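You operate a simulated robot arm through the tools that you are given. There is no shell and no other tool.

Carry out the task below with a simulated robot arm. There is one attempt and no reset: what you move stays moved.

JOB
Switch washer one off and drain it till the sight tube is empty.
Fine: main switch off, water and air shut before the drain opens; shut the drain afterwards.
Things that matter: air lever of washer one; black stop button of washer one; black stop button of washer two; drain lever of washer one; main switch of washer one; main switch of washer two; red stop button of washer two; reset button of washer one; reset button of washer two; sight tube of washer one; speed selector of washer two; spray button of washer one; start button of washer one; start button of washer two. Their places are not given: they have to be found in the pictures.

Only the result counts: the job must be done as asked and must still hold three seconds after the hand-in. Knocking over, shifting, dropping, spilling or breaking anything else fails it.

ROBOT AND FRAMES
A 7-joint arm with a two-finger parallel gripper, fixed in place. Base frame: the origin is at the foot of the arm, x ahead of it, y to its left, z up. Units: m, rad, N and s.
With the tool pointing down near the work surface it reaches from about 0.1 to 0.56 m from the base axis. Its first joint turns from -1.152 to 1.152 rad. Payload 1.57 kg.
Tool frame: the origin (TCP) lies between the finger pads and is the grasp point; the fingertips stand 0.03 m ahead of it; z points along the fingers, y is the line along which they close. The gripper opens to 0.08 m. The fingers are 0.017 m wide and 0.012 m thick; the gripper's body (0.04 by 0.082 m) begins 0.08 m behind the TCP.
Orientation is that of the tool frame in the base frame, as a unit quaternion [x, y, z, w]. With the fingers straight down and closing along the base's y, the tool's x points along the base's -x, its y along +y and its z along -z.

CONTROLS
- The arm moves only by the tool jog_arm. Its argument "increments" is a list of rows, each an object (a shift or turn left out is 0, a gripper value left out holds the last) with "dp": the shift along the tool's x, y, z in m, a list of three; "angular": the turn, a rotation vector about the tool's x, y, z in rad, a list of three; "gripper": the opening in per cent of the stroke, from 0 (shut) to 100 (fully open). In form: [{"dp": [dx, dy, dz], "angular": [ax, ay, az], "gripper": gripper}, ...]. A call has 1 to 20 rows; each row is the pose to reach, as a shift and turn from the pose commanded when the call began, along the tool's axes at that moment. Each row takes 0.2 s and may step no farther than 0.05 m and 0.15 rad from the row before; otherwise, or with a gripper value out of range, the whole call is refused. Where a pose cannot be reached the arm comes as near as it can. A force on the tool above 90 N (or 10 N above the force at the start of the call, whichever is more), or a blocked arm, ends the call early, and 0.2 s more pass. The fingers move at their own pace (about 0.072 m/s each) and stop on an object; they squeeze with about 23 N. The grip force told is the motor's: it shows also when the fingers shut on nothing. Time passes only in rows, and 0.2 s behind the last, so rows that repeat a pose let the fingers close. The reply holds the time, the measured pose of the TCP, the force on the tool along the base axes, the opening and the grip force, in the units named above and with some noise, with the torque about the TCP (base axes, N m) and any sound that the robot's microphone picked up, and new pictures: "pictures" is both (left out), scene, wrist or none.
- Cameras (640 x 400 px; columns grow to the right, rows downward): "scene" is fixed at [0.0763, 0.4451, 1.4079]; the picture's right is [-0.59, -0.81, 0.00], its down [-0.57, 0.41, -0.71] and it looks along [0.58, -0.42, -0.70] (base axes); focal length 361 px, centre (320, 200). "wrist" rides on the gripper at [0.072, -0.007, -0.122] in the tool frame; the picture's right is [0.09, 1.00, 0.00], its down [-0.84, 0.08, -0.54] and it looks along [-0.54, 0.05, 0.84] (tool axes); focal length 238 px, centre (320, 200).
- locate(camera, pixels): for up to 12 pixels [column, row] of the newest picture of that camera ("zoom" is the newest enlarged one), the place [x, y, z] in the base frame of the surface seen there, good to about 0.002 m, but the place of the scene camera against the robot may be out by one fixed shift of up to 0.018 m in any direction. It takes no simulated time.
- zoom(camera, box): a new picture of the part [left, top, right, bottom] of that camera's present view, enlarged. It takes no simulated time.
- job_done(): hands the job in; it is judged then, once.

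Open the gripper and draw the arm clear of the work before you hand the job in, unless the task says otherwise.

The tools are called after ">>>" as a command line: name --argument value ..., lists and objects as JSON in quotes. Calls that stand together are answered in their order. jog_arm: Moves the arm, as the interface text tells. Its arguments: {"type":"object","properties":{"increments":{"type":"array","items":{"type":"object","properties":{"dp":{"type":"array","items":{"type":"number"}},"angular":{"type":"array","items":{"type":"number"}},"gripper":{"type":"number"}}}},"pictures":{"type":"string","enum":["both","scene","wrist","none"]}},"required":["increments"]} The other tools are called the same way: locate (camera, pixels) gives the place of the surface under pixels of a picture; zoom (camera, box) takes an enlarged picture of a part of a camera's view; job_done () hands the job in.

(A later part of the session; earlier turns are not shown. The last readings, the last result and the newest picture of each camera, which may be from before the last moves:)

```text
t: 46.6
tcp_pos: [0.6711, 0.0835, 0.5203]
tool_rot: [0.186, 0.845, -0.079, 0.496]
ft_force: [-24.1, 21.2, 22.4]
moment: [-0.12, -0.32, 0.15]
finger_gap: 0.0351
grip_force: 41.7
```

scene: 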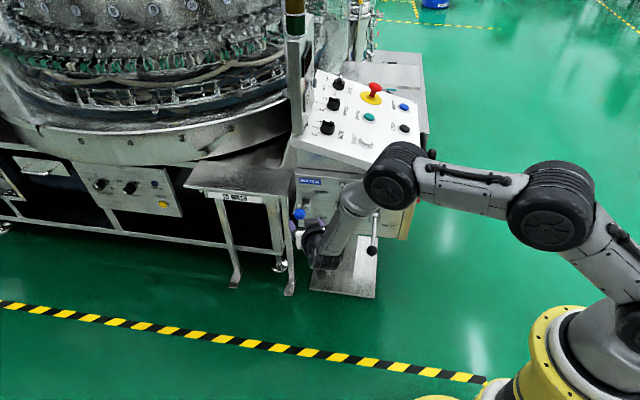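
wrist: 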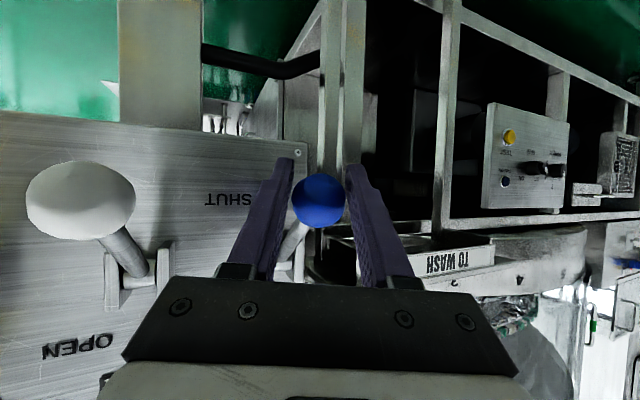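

Force ~39 N and the blue ball is level with the white: it's on the SHUT stop. I release and back away.

>>> jog_arm --increments '[{"dp": [-0.001, 0.001, -0.004], "gripper": 75}, {"dp": [-0.001, 0.001, -0.004], "gripper": 75}, {"dp": [-0.001, 0.001, -0.03]}, {"dp": [-0.001, 0.001, -0.07]}, {"dp": [-0.001, 0.001, -0.11]}]' --pictures "both"

```text
t: 47.8
tcp_pos: [0.5837, 0.1148, 0.5714]
tool_rot: [0.189, 0.845, -0.08, 0.494]
ft_force: [0.7, 0.2, -0.2]
moment: [0.04, 0.02, -0.02]
finger_gap: 0.06
grip_force: 0.0
```

scene: 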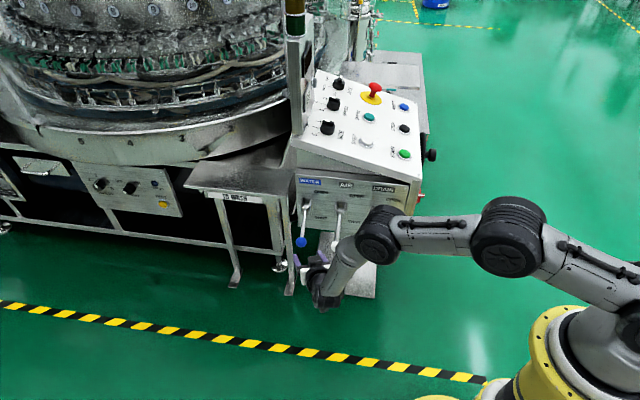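
wrist: 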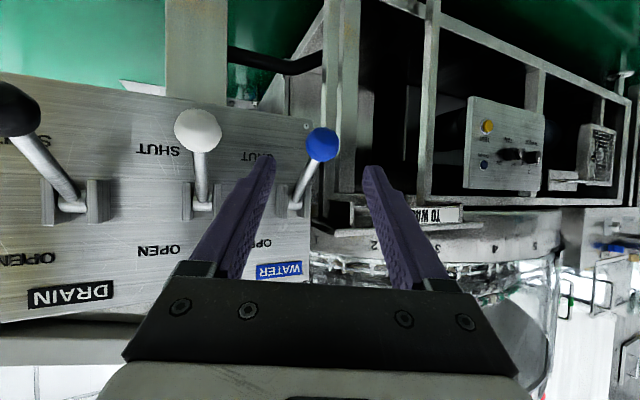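

Water and air are both down at SHUT. Now I look for the sight tube before touching the drain: zooms into this view.

>>> zoom --camera "wrist" --box '[150, 0, 350, 130]'

>>> zoom --camera "wrist" --box '[300, 190, 640, 400]'

>>> zoom --camera "wrist" --box '[420, 0, 640, 220]'

```text
3.08 times, centred on (250, 65) of wrist
```

zoom: 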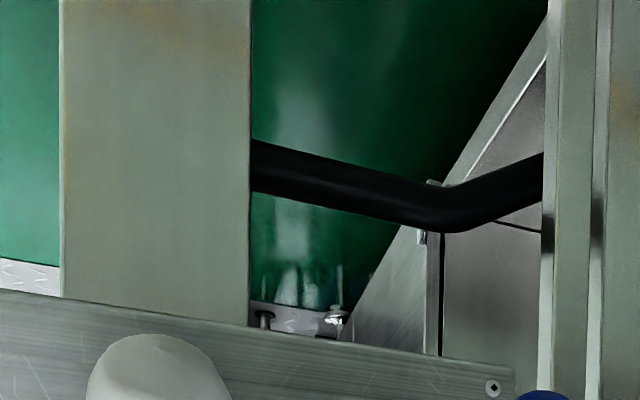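

```text
1.88 times, centred on (470, 295) of wrist
```

zoom: 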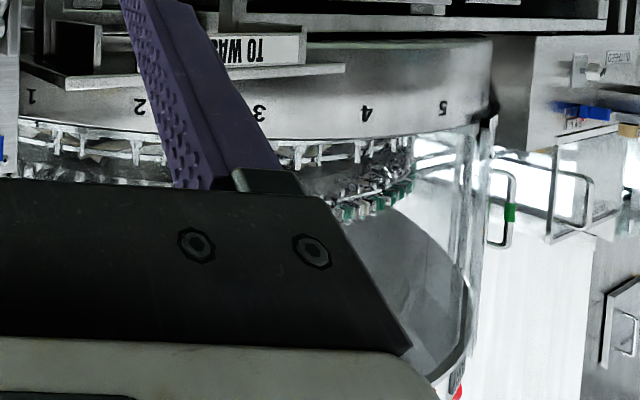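

```text
1.82 times, centred on (530, 110) of wrist
```

zoom: 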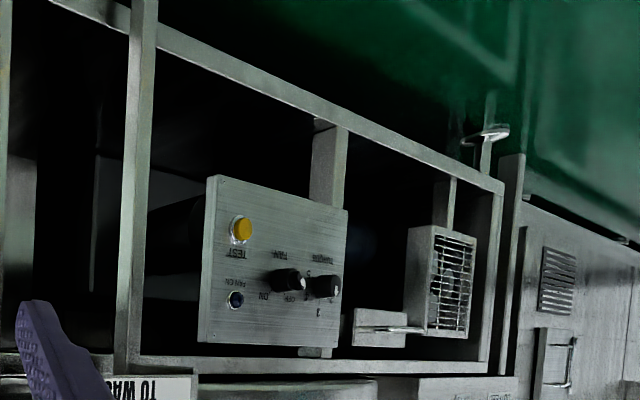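

Not here. The pipework right of the desk (behind the hand-wheel side) is the remaining candidate; I retreat up and back first.

>>> jog_arm --increments '[{"dp": [-0.026, -0.0109, -0.0373]}, {"dp": [-0.0521, -0.0219, -0.0745]}, {"dp": [-0.0781, -0.0328, -0.1118]}, {"dp": [-0.1042, -0.0438, -0.149]}, {"dp": [-0.1302, -0.0547, -0.1863]}, {"dp": [-0.1563, -0.0657, -0.2235]}, {"dp": [-0.1823, -0.0766, -0.2608]}]' --pictures "wrist"

```text
t: 49.4
tcp_pos: [0.4202, 0.0859, 0.8596]
tool_rot: [0.189, 0.845, -0.082, 0.494]
ft_force: [0.5, 0.3, -0.3]
moment: [-0.02, 0.0, 0.0]
finger_gap: 0.06
grip_force: 0.1
```

wrist: 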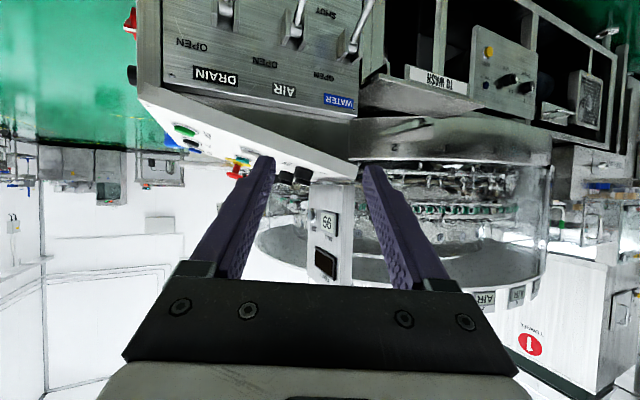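

I move right and turn the heading to about −45° to view the pipework beyond the hand-wheel.

>>> jog_arm --increments '[{"dp": [-0.0195, -0.0355, 0.0068], "angular": [0.0577, 0.025, 0.0332]}, {"dp": [-0.039, -0.0709, 0.0136], "angular": [0.1153, 0.05, 0.0665]}, {"dp": [-0.0585, -0.1064, 0.0205], "angular": [0.173, 0.075, 0.0997]}, {"dp": [-0.0779, -0.1419, 0.0273], "angular": [0.2306, 0.1, 0.1329]}, {"dp": [-0.0974, -0.1773, 0.0341], "angular": [0.2883, 0.125, 0.1662]}, {"dp": [-0.1169, -0.2128, 0.0409], "angular": [0.3459, 0.15, 0.1994]}]' --pictures "wrist"

```text
t: 50.8
tcp_pos: [0.4231, -0.1505, 0.9286]
tool_rot: [0.359, 0.83, -0.162, 0.395]
ft_force: [0.2, -0.5, 0.0]
moment: [0.0, -0.02, 0.0]
finger_gap: 0.06
grip_force: 0.1
```

wrist: 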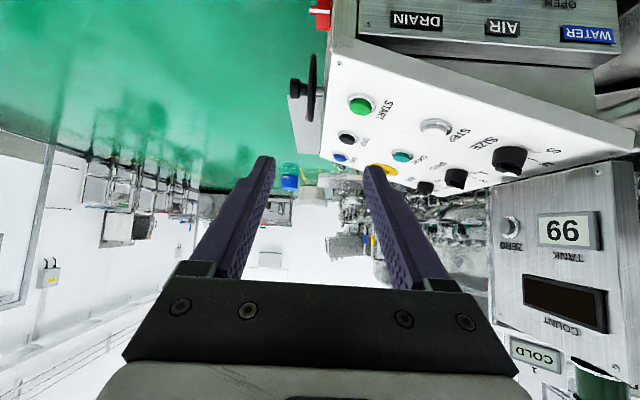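

The tank display at (568,230) and the area behind the desk at (350,200) are visible. I zoom in on both.

>>> zoom --camera "wrist" --box '[480, 160, 640, 400]'

>>> zoom --camera "wrist" --box '[270, 60, 430, 290]'

>>> zoom --camera "wrist" --box '[380, 170, 500, 290]'

>>> zoom --camera "wrist" --box '[0, 60, 280, 290]'

```text
1.67 times, centred on (560, 280) of wrist
```

zoom: 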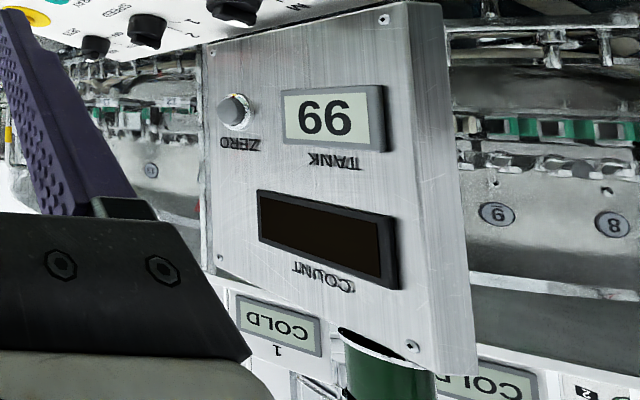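

```text
1.74 times, centred on (350, 175) of wrist
```

zoom: 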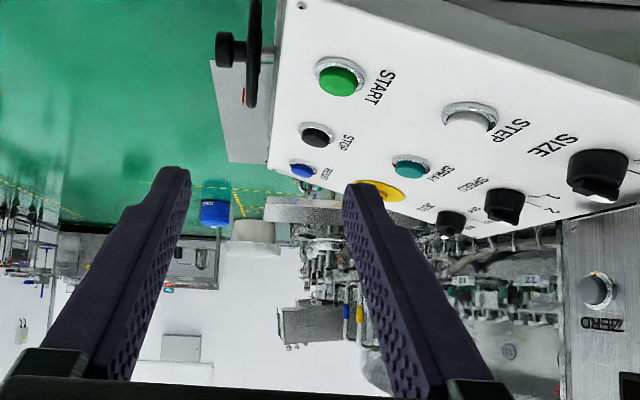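

```text
3.33 times, centred on (440, 230) of wrist
```

zoom: 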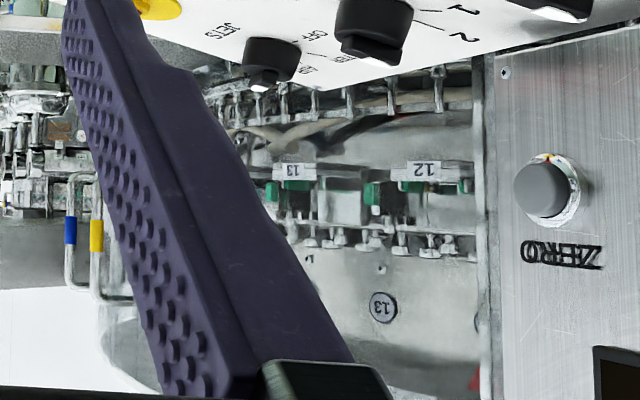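

```text
1.74 times, centred on (140, 175) of wrist
```

zoom: 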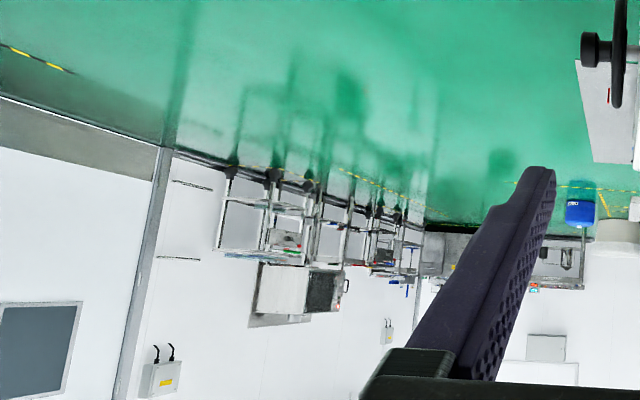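

The tank display reads 99 upright; the sight tube must be elsewhere. I go round to the operator side again, further right, to view the pipework beside the desk.

>>> jog_arm --increments '[{"dp": [-0.0059, -0.0236, 0.0381], "angular": [-0.0958, 0.0018, -0.0788]}, {"dp": [-0.0117, -0.0471, 0.0761], "angular": [-0.1915, 0.0036, -0.1576]}, {"dp": [-0.0176, -0.0707, 0.1142], "angular": [-0.2873, 0.0054, -0.2365]}, {"dp": [-0.0234, -0.0942, 0.1522], "angular": [-0.383, 0.0072, -0.3153]}, {"dp": [-0.0293, -0.1178, 0.1903], "angular": [-0.4788, 0.009, -0.3941]}]' --pictures "both"

```text
t: 52.0
tcp_pos: [0.4542, -0.352, 0.824]
tool_rot: [0.089, 0.899, -0.032, 0.427]
ft_force: [0.3, -0.4, -0.5]
moment: [0.04, -0.01, -0.02]
finger_gap: 0.0598
grip_force: 0.1
```

scene: 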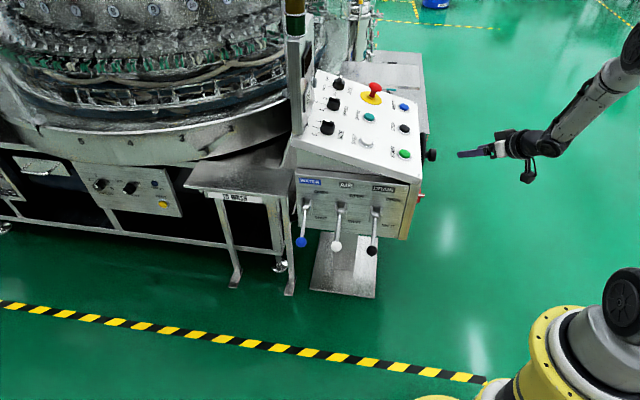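
wrist: 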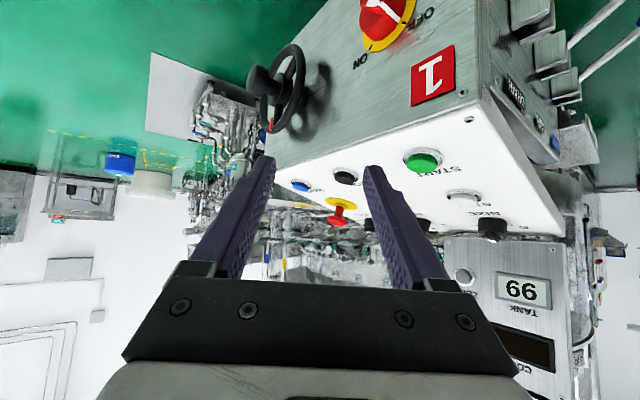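

In the scene the three levers now all hang down. I zoom into the pipework at (220,140) of the wrist view.

>>> zoom --camera "wrist" --box '[140, 50, 300, 260]'

>>> zoom --camera "wrist" --box '[180, 70, 270, 170]'

>>> zoom --camera "wrist" --box '[260, 190, 400, 290]'

>>> zoom --camera "wrist" --box '[540, 160, 640, 400]'

>>> zoom --camera "scene" --box '[285, 165, 425, 265]'

```text
1.90 times, centred on (220, 155) of wrist
```

zoom: 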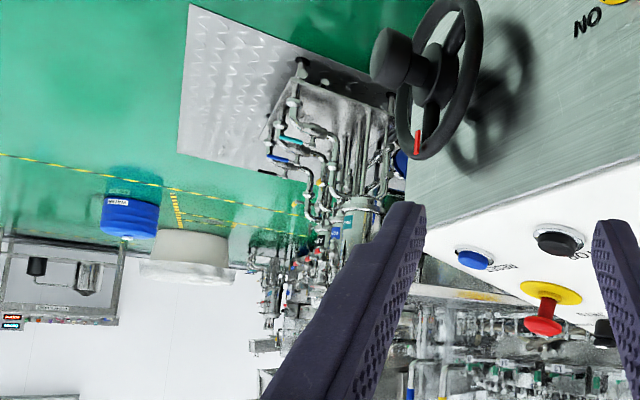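

```text
4.00 times, centred on (225, 120) of wrist
```

zoom: 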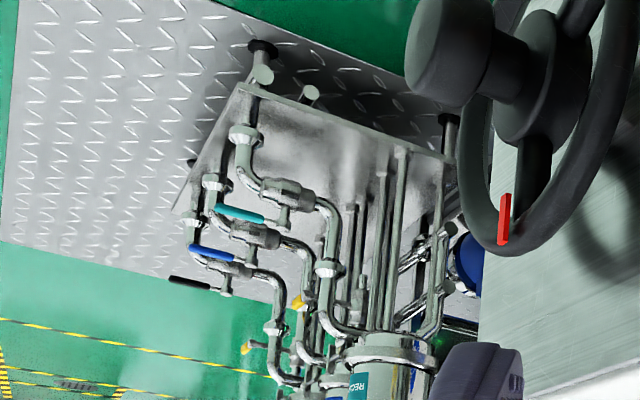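

```text
4.00 times, centred on (330, 240) of wrist
```

zoom: 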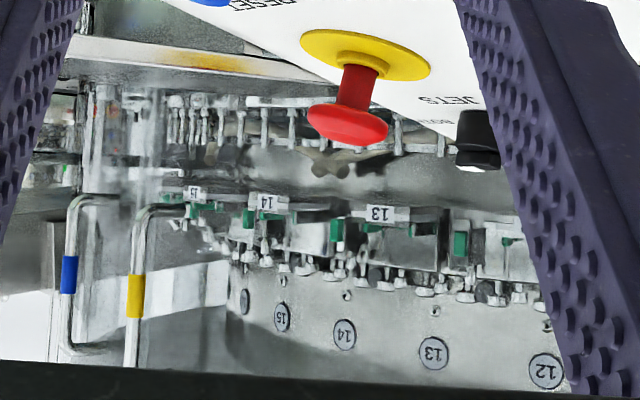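

```text
1.67 times, centred on (590, 280) of wrist
```

zoom: 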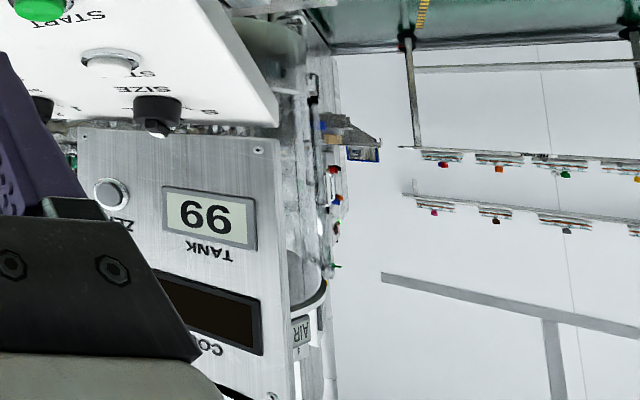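

```text
4.00 times, centred on (355, 215) of scene
```

zoom: 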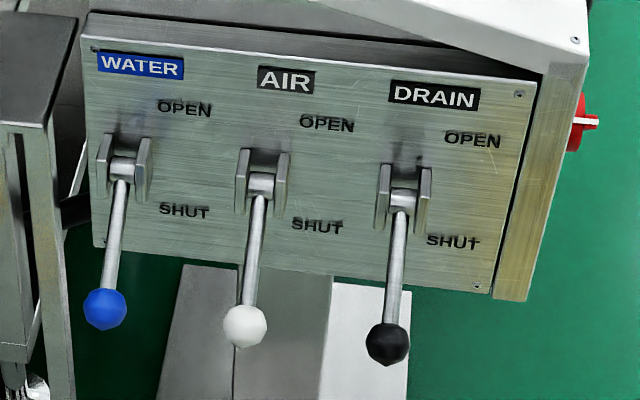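

TANK reads 99 and all three levers are at SHUT. I still need the sight tube; I check the thin bright line between shelf and lever panel, and the post's left face.

>>> zoom --camera "scene" --box '[270, 170, 320, 300]'

>>> zoom --camera "scene" --box '[270, 0, 340, 60]'

>>> zoom --camera "scene" --box '[200, 190, 300, 300]'

>>> zoom --camera "scene" --box '[0, 60, 300, 180]'

```text
3.08 times, centred on (295, 235) of scene
```

zoom: 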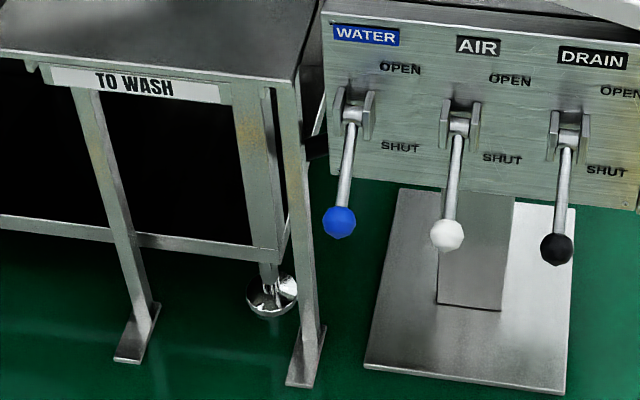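

```text
6.67 times, centred on (305, 30) of scene
```

zoom: 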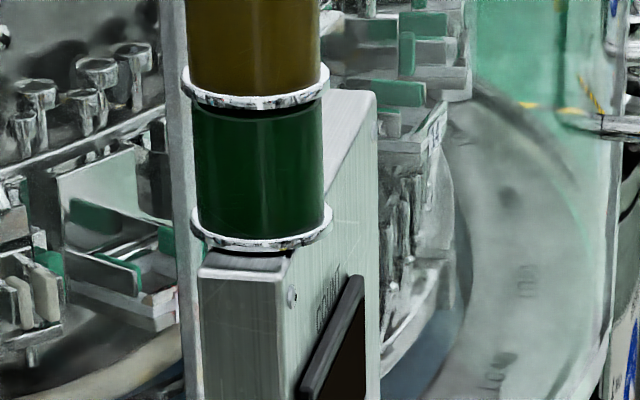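

```text
3.64 times, centred on (250, 245) of scene
```

zoom: 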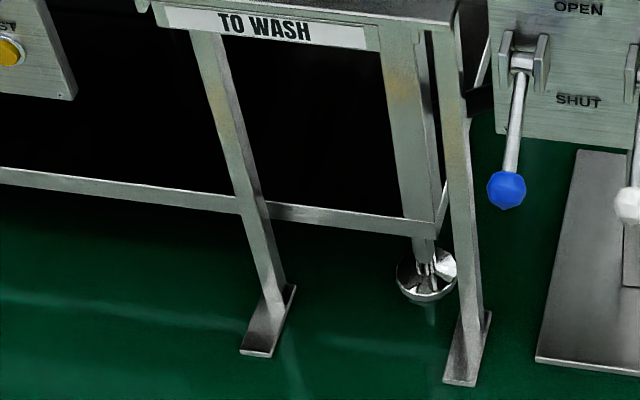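

```text
2.13 times, centred on (150, 120) of scene
```

zoom: 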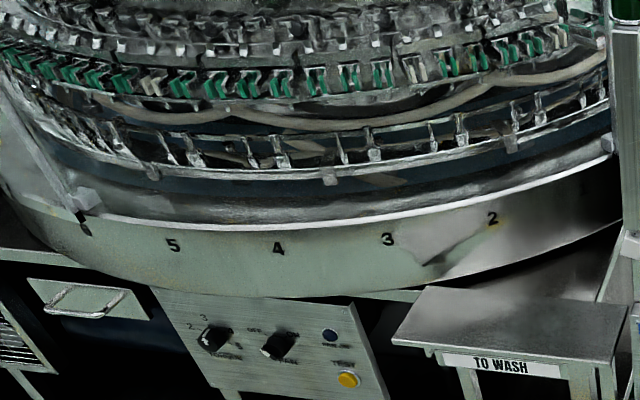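

Nothing in the scene view. There is a blue object behind the hand-wheel at zoom (470,265), i.e. near wrist (247,150); I move the camera further right and turn to see past the desk's right end.

>>> jog_arm --increments '[{"dp": [0.0156, -0.0284, 0.0065], "angular": [0.0516, -0.0679, 0.0421]}, {"dp": [0.0311, -0.0567, 0.0129], "angular": [0.1031, -0.1358, 0.0843]}, {"dp": [0.0467, -0.0851, 0.0194], "angular": [0.1547, -0.2037, 0.1264]}]' --pictures "wrist"

>>> zoom --camera "wrist" --box '[150, 0, 450, 220]'

```text
t: 52.8
tcp_pos: [0.4219, -0.4299, 0.7752]
tool_rot: [0.174, 0.839, -0.085, 0.509]
ft_force: [0.4, -0.4, 0.4]
moment: [0.02, 0.0, -0.01]
finger_gap: 0.06
grip_force: 0.1
```

wrist: 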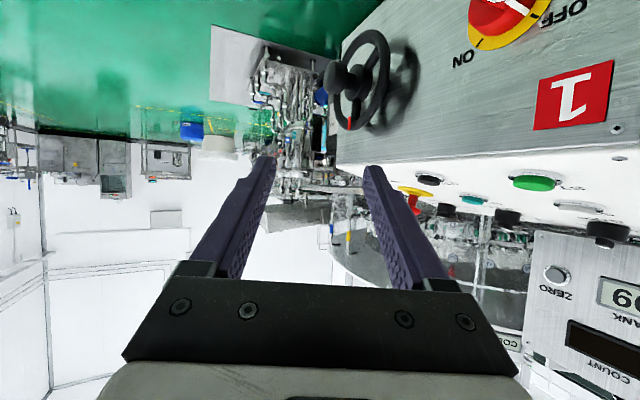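

```text
1.82 times, centred on (300, 110) of wrist
```

zoom: 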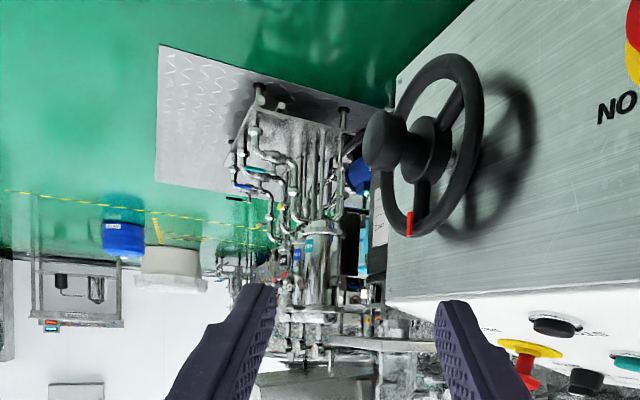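

>>> zoom --camera "wrist" --box '[240, 40, 350, 130]'

>>> zoom --camera "wrist" --box '[250, 110, 370, 210]'

>>> zoom --camera "wrist" --box '[300, 70, 350, 170]'

>>> locate --camera "wrist" --pixels '[[322, 95], [333, 122], [325, 135], [310, 140], [290, 110], [333, 105], [330, 150], [345, 165]]'

```text
4.44 times, centred on (295, 85) of wrist
```

zoom: 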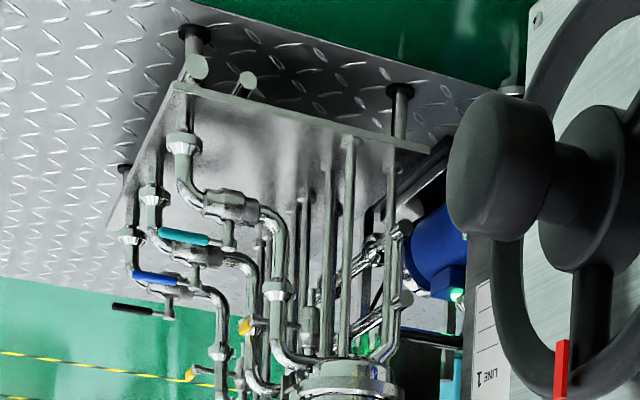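

```text
4.00 times, centred on (310, 160) of wrist
```

zoom: 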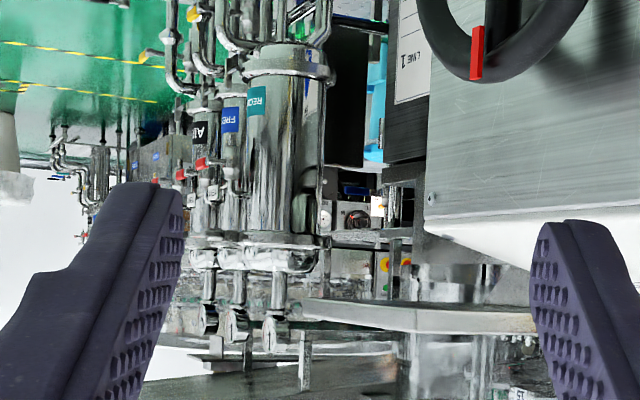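

```text
4.00 times, centred on (325, 120) of wrist
```

zoom: 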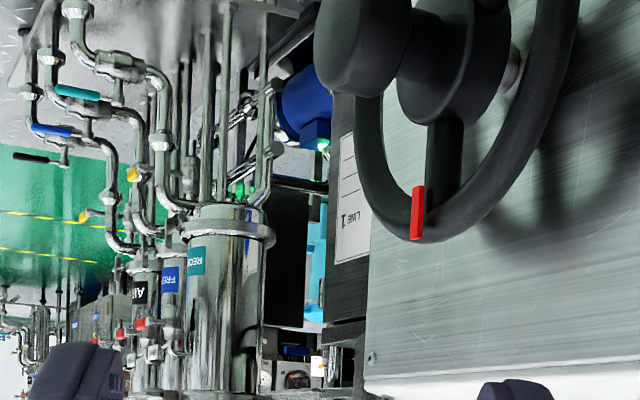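

```text
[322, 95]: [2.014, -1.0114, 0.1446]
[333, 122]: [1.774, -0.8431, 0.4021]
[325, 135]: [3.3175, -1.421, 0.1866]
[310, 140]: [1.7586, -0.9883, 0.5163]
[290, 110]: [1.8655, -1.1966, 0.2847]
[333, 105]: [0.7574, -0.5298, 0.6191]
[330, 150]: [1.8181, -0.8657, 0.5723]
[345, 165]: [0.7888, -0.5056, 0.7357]
```

A vertical strip with blue at its lower part shows left of the RECY tank in the scene near (351,52). I zoom closely there.

>>> zoom --camera "scene" --box '[335, 25, 375, 75]'

>>> locate --camera "scene" --pixels '[[351, 45], [351, 52], [351, 58], [358, 50], [345, 55], [349, 60]]'

>>> zoom --camera "wrist" --box '[295, 105, 345, 175]'

```text
8.00 times, centred on (355, 50) of scene
```

zoom: 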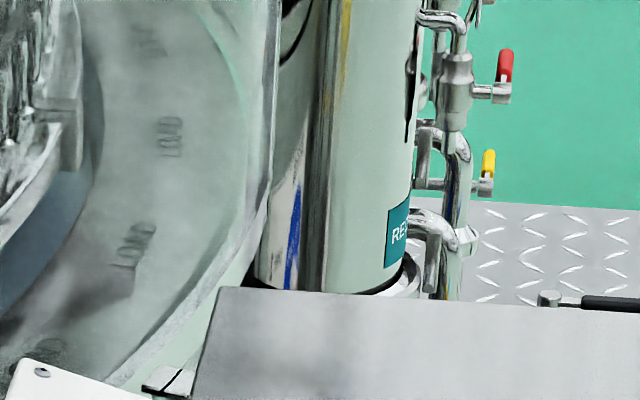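

```text
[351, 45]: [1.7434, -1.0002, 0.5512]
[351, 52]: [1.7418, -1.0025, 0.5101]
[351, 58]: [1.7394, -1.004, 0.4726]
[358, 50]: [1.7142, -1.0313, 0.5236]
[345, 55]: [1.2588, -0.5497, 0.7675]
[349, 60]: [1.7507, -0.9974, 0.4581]
```

```text
5.71 times, centred on (320, 140) of wrist
```

zoom: 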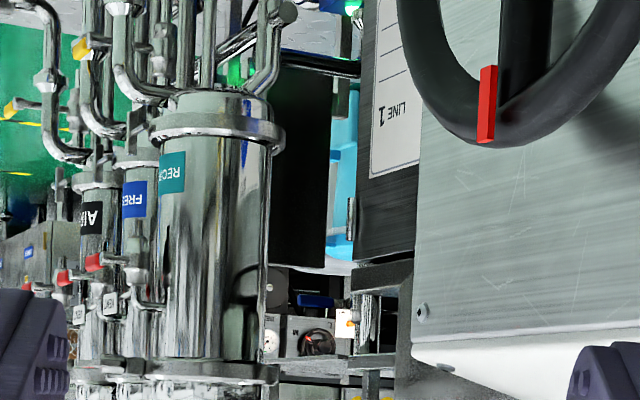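

That's only a reflection on a chrome tank. I go look at the left half of the machine next, swinging the arm left with a heading of about +25°.

>>> jog_arm --increments '[{"dp": [-0.0058, 0.0419, -0.0189], "angular": [-0.0643, 0.0025, -0.0341]}, {"dp": [-0.0117, 0.0839, -0.0379], "angular": [-0.1285, 0.005, -0.0681]}, {"dp": [-0.0175, 0.1258, -0.0568], "angular": [-0.1928, 0.0076, -0.1022]}, {"dp": [-0.0234, 0.1677, -0.0758], "angular": [-0.2571, 0.0101, -0.1363]}, {"dp": [-0.0292, 0.2097, -0.0947], "angular": [-0.3214, 0.0126, -0.1703]}, {"dp": [-0.0351, 0.2516, -0.1137], "angular": [-0.3856, 0.0151, -0.2044]}, {"dp": [-0.0409, 0.2936, -0.1326], "angular": [-0.4499, 0.0176, -0.2384]}, {"dp": [-0.0468, 0.3355, -0.1516], "angular": [-0.5142, 0.0201, -0.2725]}, {"dp": [-0.0526, 0.3774, -0.1705], "angular": [-0.5785, 0.0227, -0.3066]}, {"dp": [-0.0585, 0.4194, -0.1895], "angular": [-0.6427, 0.0252, -0.3406]}, {"dp": [-0.0643, 0.4613, -0.2084], "angular": [-0.707, 0.0277, -0.3747]}]' --pictures "both"

```text
t: 55.2
tcp_pos: [0.4537, 0.0524, 0.9464]
tool_rot: [-0.168, 0.841, 0.122, 0.501]
ft_force: [0.7, -0.1, -0.3]
moment: [0.0, -0.01, -0.03]
finger_gap: 0.0601
grip_force: 0.1
```

scene: 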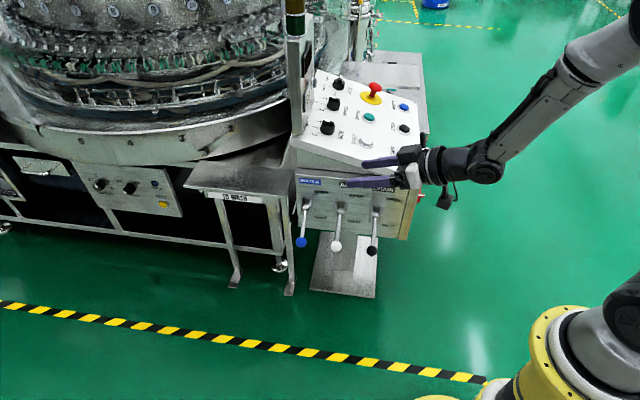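
wrist: 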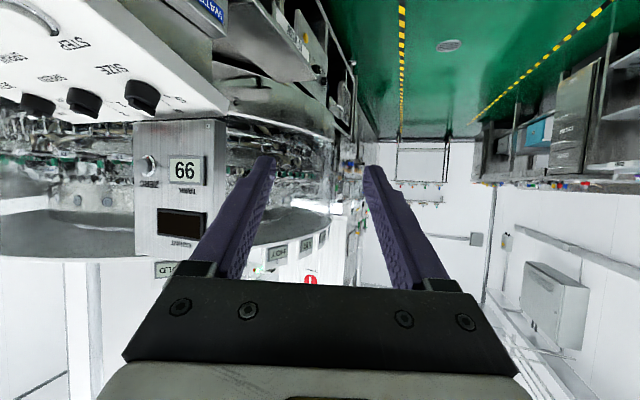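

>>> zoom --camera "wrist" --box '[200, 0, 400, 130]'

>>> zoom --camera "wrist" --box '[220, 110, 400, 290]'

>>> zoom --camera "wrist" --box '[0, 60, 230, 290]'

>>> zoom --camera "wrist" --box '[380, 30, 640, 290]'

```text
3.08 times, centred on (300, 65) of wrist
```

zoom: 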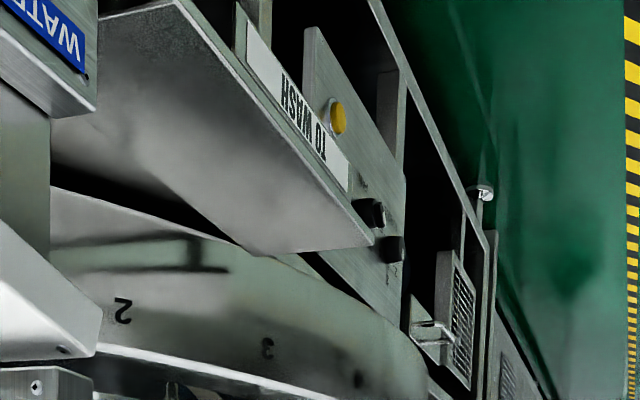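

```text
2.22 times, centred on (310, 200) of wrist
```

zoom: 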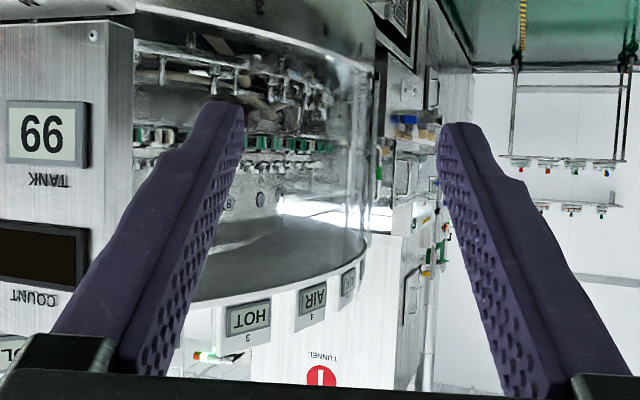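

```text
1.74 times, centred on (115, 175) of wrist
```

zoom: 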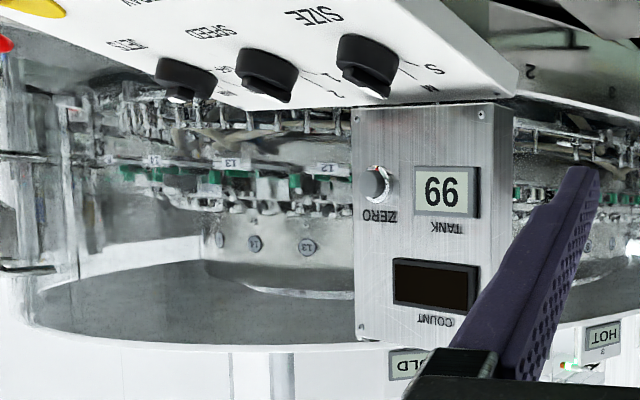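

```text
1.54 times, centred on (510, 160) of wrist
```

zoom: 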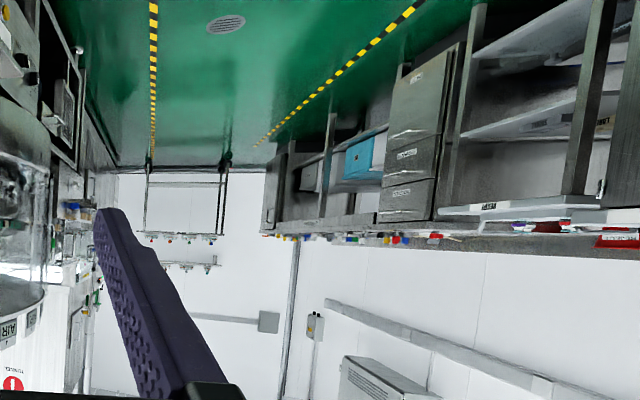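

No tube here either. I take a high magnification of the TANK display to read it reliably, and of the area under the shelf.

>>> zoom --camera "wrist" --box '[130, 140, 220, 250]'

>>> zoom --camera "scene" --box '[295, 40, 325, 130]'

>>> zoom --camera "wrist" --box '[0, 100, 130, 230]'

```text
3.64 times, centred on (175, 195) of wrist
```

zoom: 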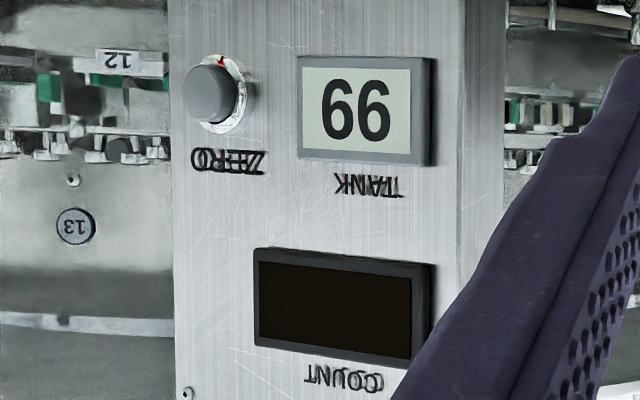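

```text
4.44 times, centred on (310, 85) of scene
```

zoom: 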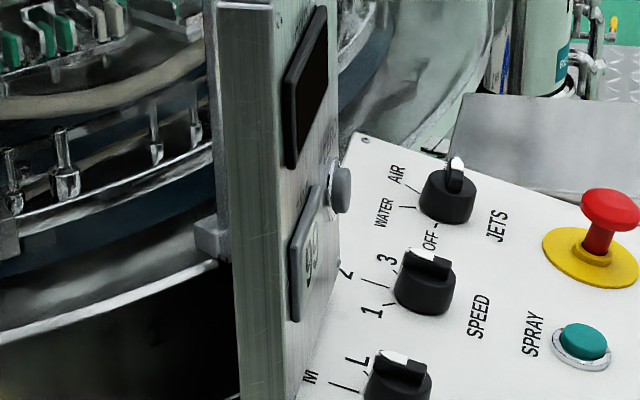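

```text
3.08 times, centred on (65, 165) of wrist
```

zoom: 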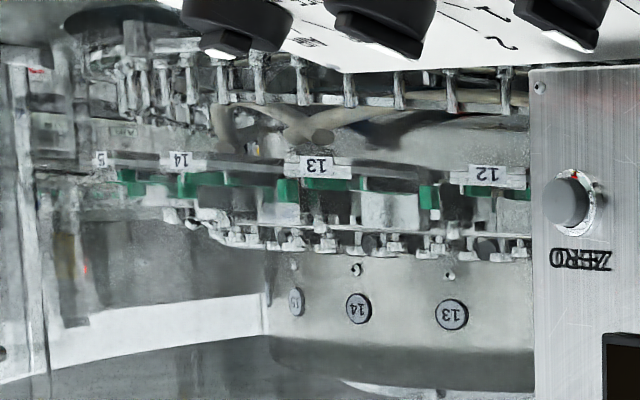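

The display reads TANK 99 (upside-down "66"). I'll use it, plus any visible change, to follow the drain. Everything required before the drain is done, so I turn back to heading −45° above the lever panel.

>>> jog_arm --increments '[{"dp": [0.0116, 0.0039, 0.0037], "angular": [0.12, -0.005, 0.064]}, {"dp": [0.0232, 0.0079, 0.0074], "angular": [0.24, -0.01, 0.1279]}, {"dp": [0.0348, 0.0118, 0.011], "angular": [0.3599, -0.015, 0.1919]}, {"dp": [0.0464, 0.0158, 0.0147], "angular": [0.4799, -0.02, 0.2558]}, {"dp": [0.0579, 0.0197, 0.0184], "angular": [0.5999, -0.025, 0.3198]}, {"dp": [0.0695, 0.0237, 0.0221], "angular": [0.7199, -0.03, 0.3837]}, {"dp": [0.0811, 0.0276, 0.0257], "angular": [0.8398, -0.035, 0.4477]}, {"dp": [0.0927, 0.0316, 0.0294], "angular": [0.9598, -0.04, 0.5116]}, {"dp": [0.1043, 0.0355, 0.0331], "angular": [1.0798, -0.045, 0.5756]}]' --pictures "both"

```text
t: 57.2
tcp_pos: [0.4196, 0.0775, 0.8419]
tool_rot: [0.347, 0.783, -0.188, 0.48]
ft_force: [-0.2, -0.2, -0.1]
moment: [0.02, 0.01, 0.0]
finger_gap: 0.0602
grip_force: 0.1
```

scene: 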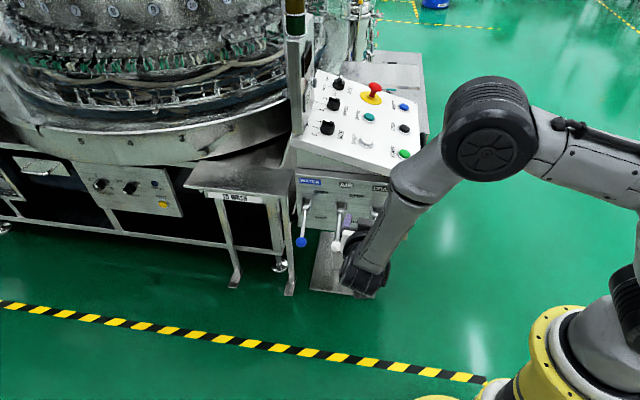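
wrist: 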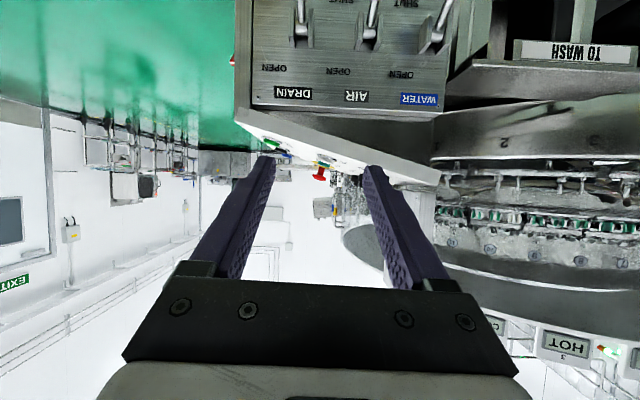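

Heading is −45°. I descend to a pre-grasp 9 cm before the black drain ball.

>>> jog_arm --increments '[{"dp": [0.0277, -0.0063, 0.0309]}, {"dp": [0.0554, -0.0126, 0.0618]}, {"dp": [0.0831, -0.0189, 0.0927]}, {"dp": [0.1108, -0.0253, 0.1235]}, {"dp": [0.1385, -0.0316, 0.1544]}, {"dp": [0.1662, -0.0379, 0.1853]}, {"dp": [0.1939, -0.0442, 0.2162]}]' --pictures "both"

```text
t: 58.8
tcp_pos: [0.4643, -0.0186, 0.5662]
tool_rot: [0.347, 0.783, -0.188, 0.481]
ft_force: [0.0, 0.6, -0.7]
moment: [0.0, 0.0, 0.01]
finger_gap: 0.06
grip_force: 0.2
```

scene: 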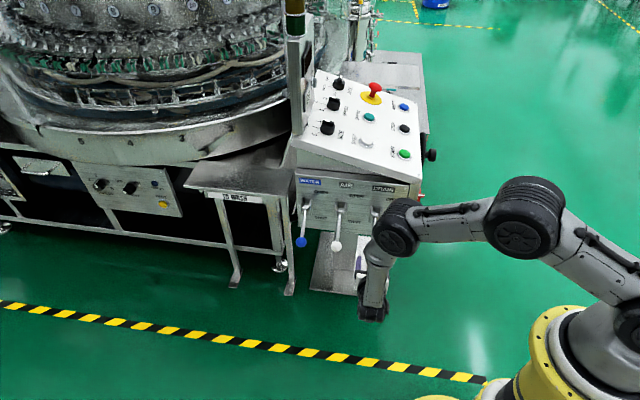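
wrist: 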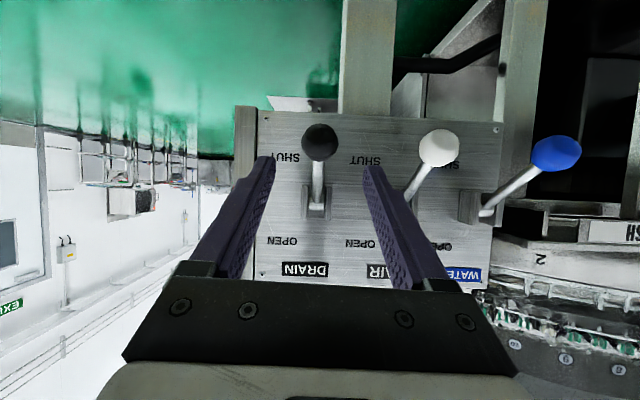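

The black ball (319,142) is between the fingers. I measure it.

>>> locate --camera "wrist" --pixels '[[319, 142], [319, 130], [305, 142], [333, 142], [438, 147], [318, 190]]'

```text
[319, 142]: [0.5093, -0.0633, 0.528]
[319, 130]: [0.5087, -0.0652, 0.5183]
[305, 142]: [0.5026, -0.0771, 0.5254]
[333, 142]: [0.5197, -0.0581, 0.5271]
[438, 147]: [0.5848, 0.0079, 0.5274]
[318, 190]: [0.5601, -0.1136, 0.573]
```

Ball centre ≈(0.521,−0.075,0.525), straight ahead 9 cm. I advance and close on it.

>>> jog_arm --increments '[{"dp": [-0.0005, 0.0003, 0.03]}, {"dp": [-0.0009, 0.0006, 0.06]}, {"dp": [-0.0014, 0.0009, 0.09]}, {"dp": [-0.0014, 0.0009, 0.09], "gripper": 20}, {"dp": [-0.0014, 0.0009, 0.09], "gripper": 20}, {"dp": [-0.0014, 0.0009, 0.09], "gripper": 20}]' --pictures "wrist"

```text
t: 60.2
tcp_pos: [0.5233, -0.0767, 0.5247]
tool_rot: [0.345, 0.785, -0.185, 0.48]
ft_force: [12.2, 6.2, -8.2]
moment: [0.53, 0.74, 0.17]
finger_gap: 0.0354
grip_force: 42.1
```

wrist: 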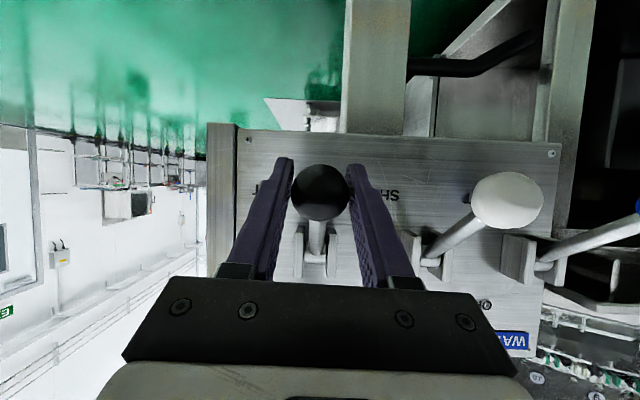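

Gripped. With main switch off and water and air shut, I now lift the drain lever along its arc, first half.

>>> jog_arm --increments '[{"dp": [-0.0069, 0.0003, -0.0129]}, {"dp": [-0.0122, 0.0005, -0.0203]}, {"dp": [-0.0178, 0.0007, -0.0274]}, {"dp": [-0.0244, 0.001, -0.0337]}, {"dp": [-0.0311, 0.0013, -0.0397]}, {"dp": [-0.0387, 0.0016, -0.0448]}, {"dp": [-0.0464, 0.0019, -0.0495]}]' --pictures "wrist"

```text
t: 61.8
tcp_pos: [0.505, -0.0579, 0.5893]
tool_rot: [0.346, 0.785, -0.187, 0.479]
ft_force: [18.0, -4.8, -12.5]
moment: [0.82, 0.79, 0.06]
finger_gap: 0.0351
grip_force: 42.2
```

wrist: 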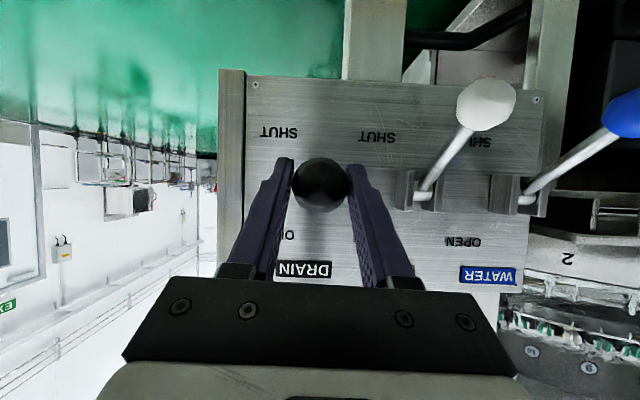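

Halfway up. I continue to the OPEN end.

>>> jog_arm --increments '[{"dp": [-0.0084, 0.0004, -0.0038]}, {"dp": [-0.0167, 0.0008, -0.0071]}, {"dp": [-0.0255, 0.0012, -0.0094]}, {"dp": [-0.0344, 0.0016, -0.0112]}, {"dp": [-0.0435, 0.002, -0.0118]}, {"dp": [-0.0526, 0.0024, -0.0121]}, {"dp": [-0.0598, 0.0028, -0.0115]}, {"dp": [-0.067, 0.0031, -0.0106]}, {"dp": [-0.0741, 0.0034, -0.0089]}]' --pictures "both"

```text
t: 63.8
tcp_pos: [0.5232, -0.0769, 0.66]
tool_rot: [0.348, 0.784, -0.188, 0.478]
ft_force: [-12.0, 15.1, -0.5]
moment: [0.89, 0.81, 0.01]
finger_gap: 0.0351
grip_force: 42.7
```

scene: 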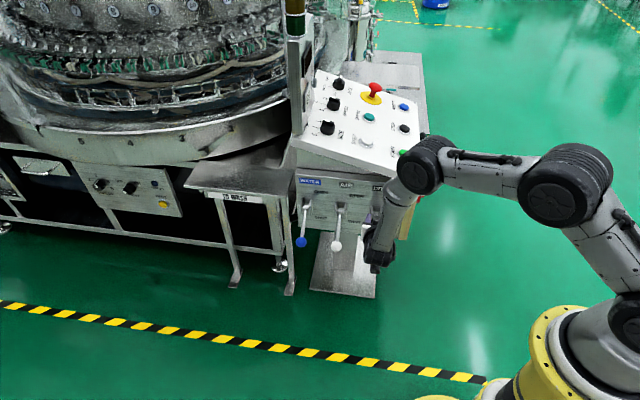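
wrist: 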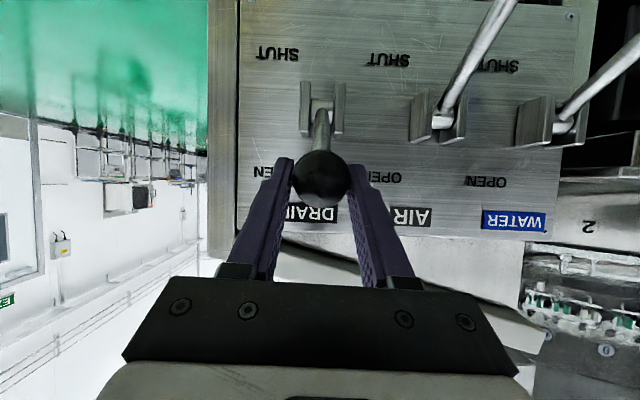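

The lever is up (TCP z=0.660). A slight extra push to feel the stop.

>>> jog_arm --increments '[{"dp": [-0.0035, 0, 0.001]}, {"dp": [-0.007, 0, 0.002]}]' --pictures "none"

>>> locate --camera "wrist" --pixels '[[321, 180]]'

```text
t: 64.4
tcp_pos: [0.5239, -0.0775, 0.6604]
tool_rot: [0.344, 0.79, -0.186, 0.473]
ft_force: [-8.4, 29.9, -29.5]
moment: [-0.24, -0.25, 0.07]
finger_gap: 0.035
grip_force: 42.2
```

```text
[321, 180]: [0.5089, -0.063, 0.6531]
```

Force jumped to ~43 N: fully OPEN. I release, back off, and then go up to watch the tank display.

>>> jog_arm --increments '[{"dp": [0.003, 0, -0.003], "gripper": 75}, {"dp": [0.003, 0, -0.003], "gripper": 75}, {"dp": [0.003, 0, -0.03]}, {"dp": [0.003, 0, -0.07]}, {"dp": [0.003, 0, -0.11]}]' --pictures "both"

```text
t: 65.6
tcp_pos: [0.4554, -0.0101, 0.7171]
tool_rot: [0.347, 0.784, -0.187, 0.48]
ft_force: [0.3, -0.8, 0.4]
moment: [0.0, -0.02, -0.02]
finger_gap: 0.06
grip_force: 0.1
```

scene: 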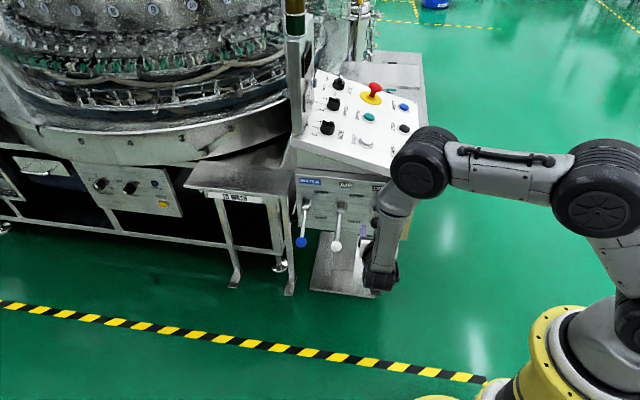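
wrist: 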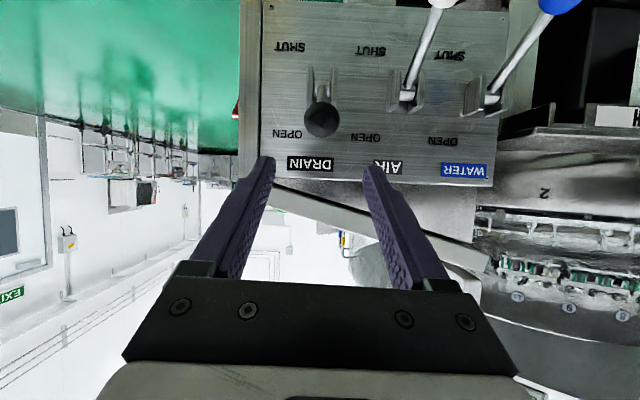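

Drain lever now stands up at OPEN. I rise to the viewing pose for the displays.

>>> jog_arm --increments '[{"dp": [-0.0162, 0.0093, -0.0297], "angular": [-0.0706, 0.0031, -0.0374]}, {"dp": [-0.0324, 0.0185, -0.0595], "angular": [-0.1411, 0.0062, -0.0747]}, {"dp": [-0.0485, 0.0278, -0.0892], "angular": [-0.2117, 0.0093, -0.1121]}, {"dp": [-0.0647, 0.037, -0.119], "angular": [-0.2822, 0.0124, -0.1494]}, {"dp": [-0.0809, 0.0463, -0.1487], "angular": [-0.3528, 0.0155, -0.1868]}]' --pictures "both"

>>> zoom --camera "wrist" --box '[260, 140, 400, 290]'

>>> zoom --camera "scene" --box '[280, 30, 340, 130]'

```text
t: 66.8
tcp_pos: [0.4222, 0.0835, 0.8591]
tool_rot: [0.185, 0.837, -0.089, 0.507]
ft_force: [0.4, 0.5, 0.0]
moment: [0.01, -0.01, -0.01]
finger_gap: 0.06
grip_force: 0.2
```

scene: 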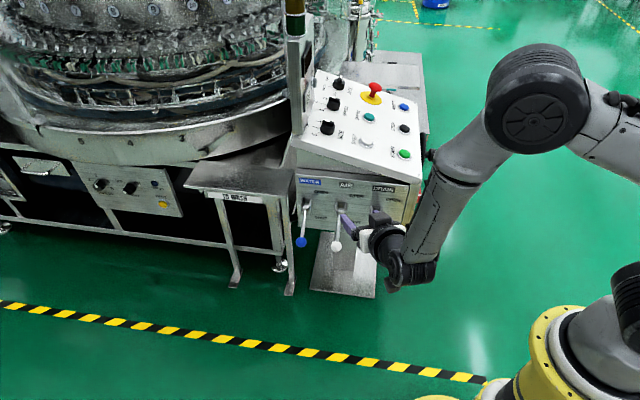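
wrist: 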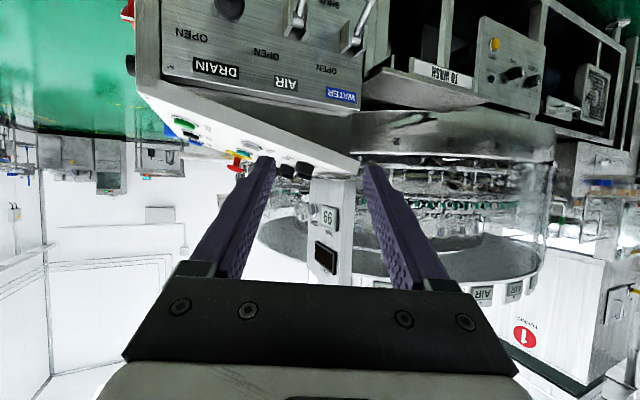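

```text
2.67 times, centred on (330, 215) of wrist
```

zoom: 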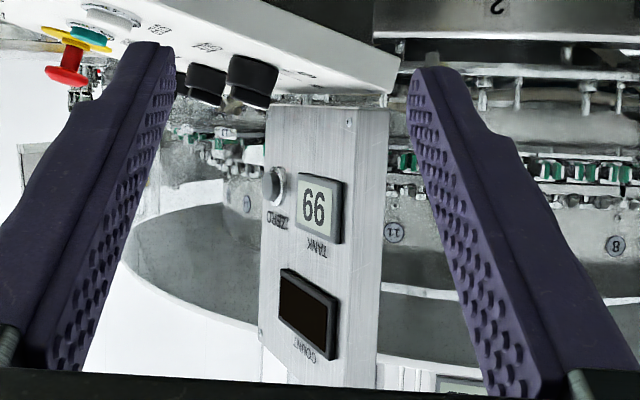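

```text
4.00 times, centred on (310, 80) of scene
```

zoom: 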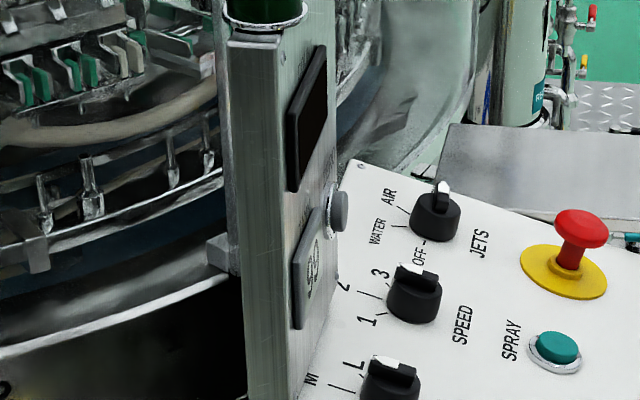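

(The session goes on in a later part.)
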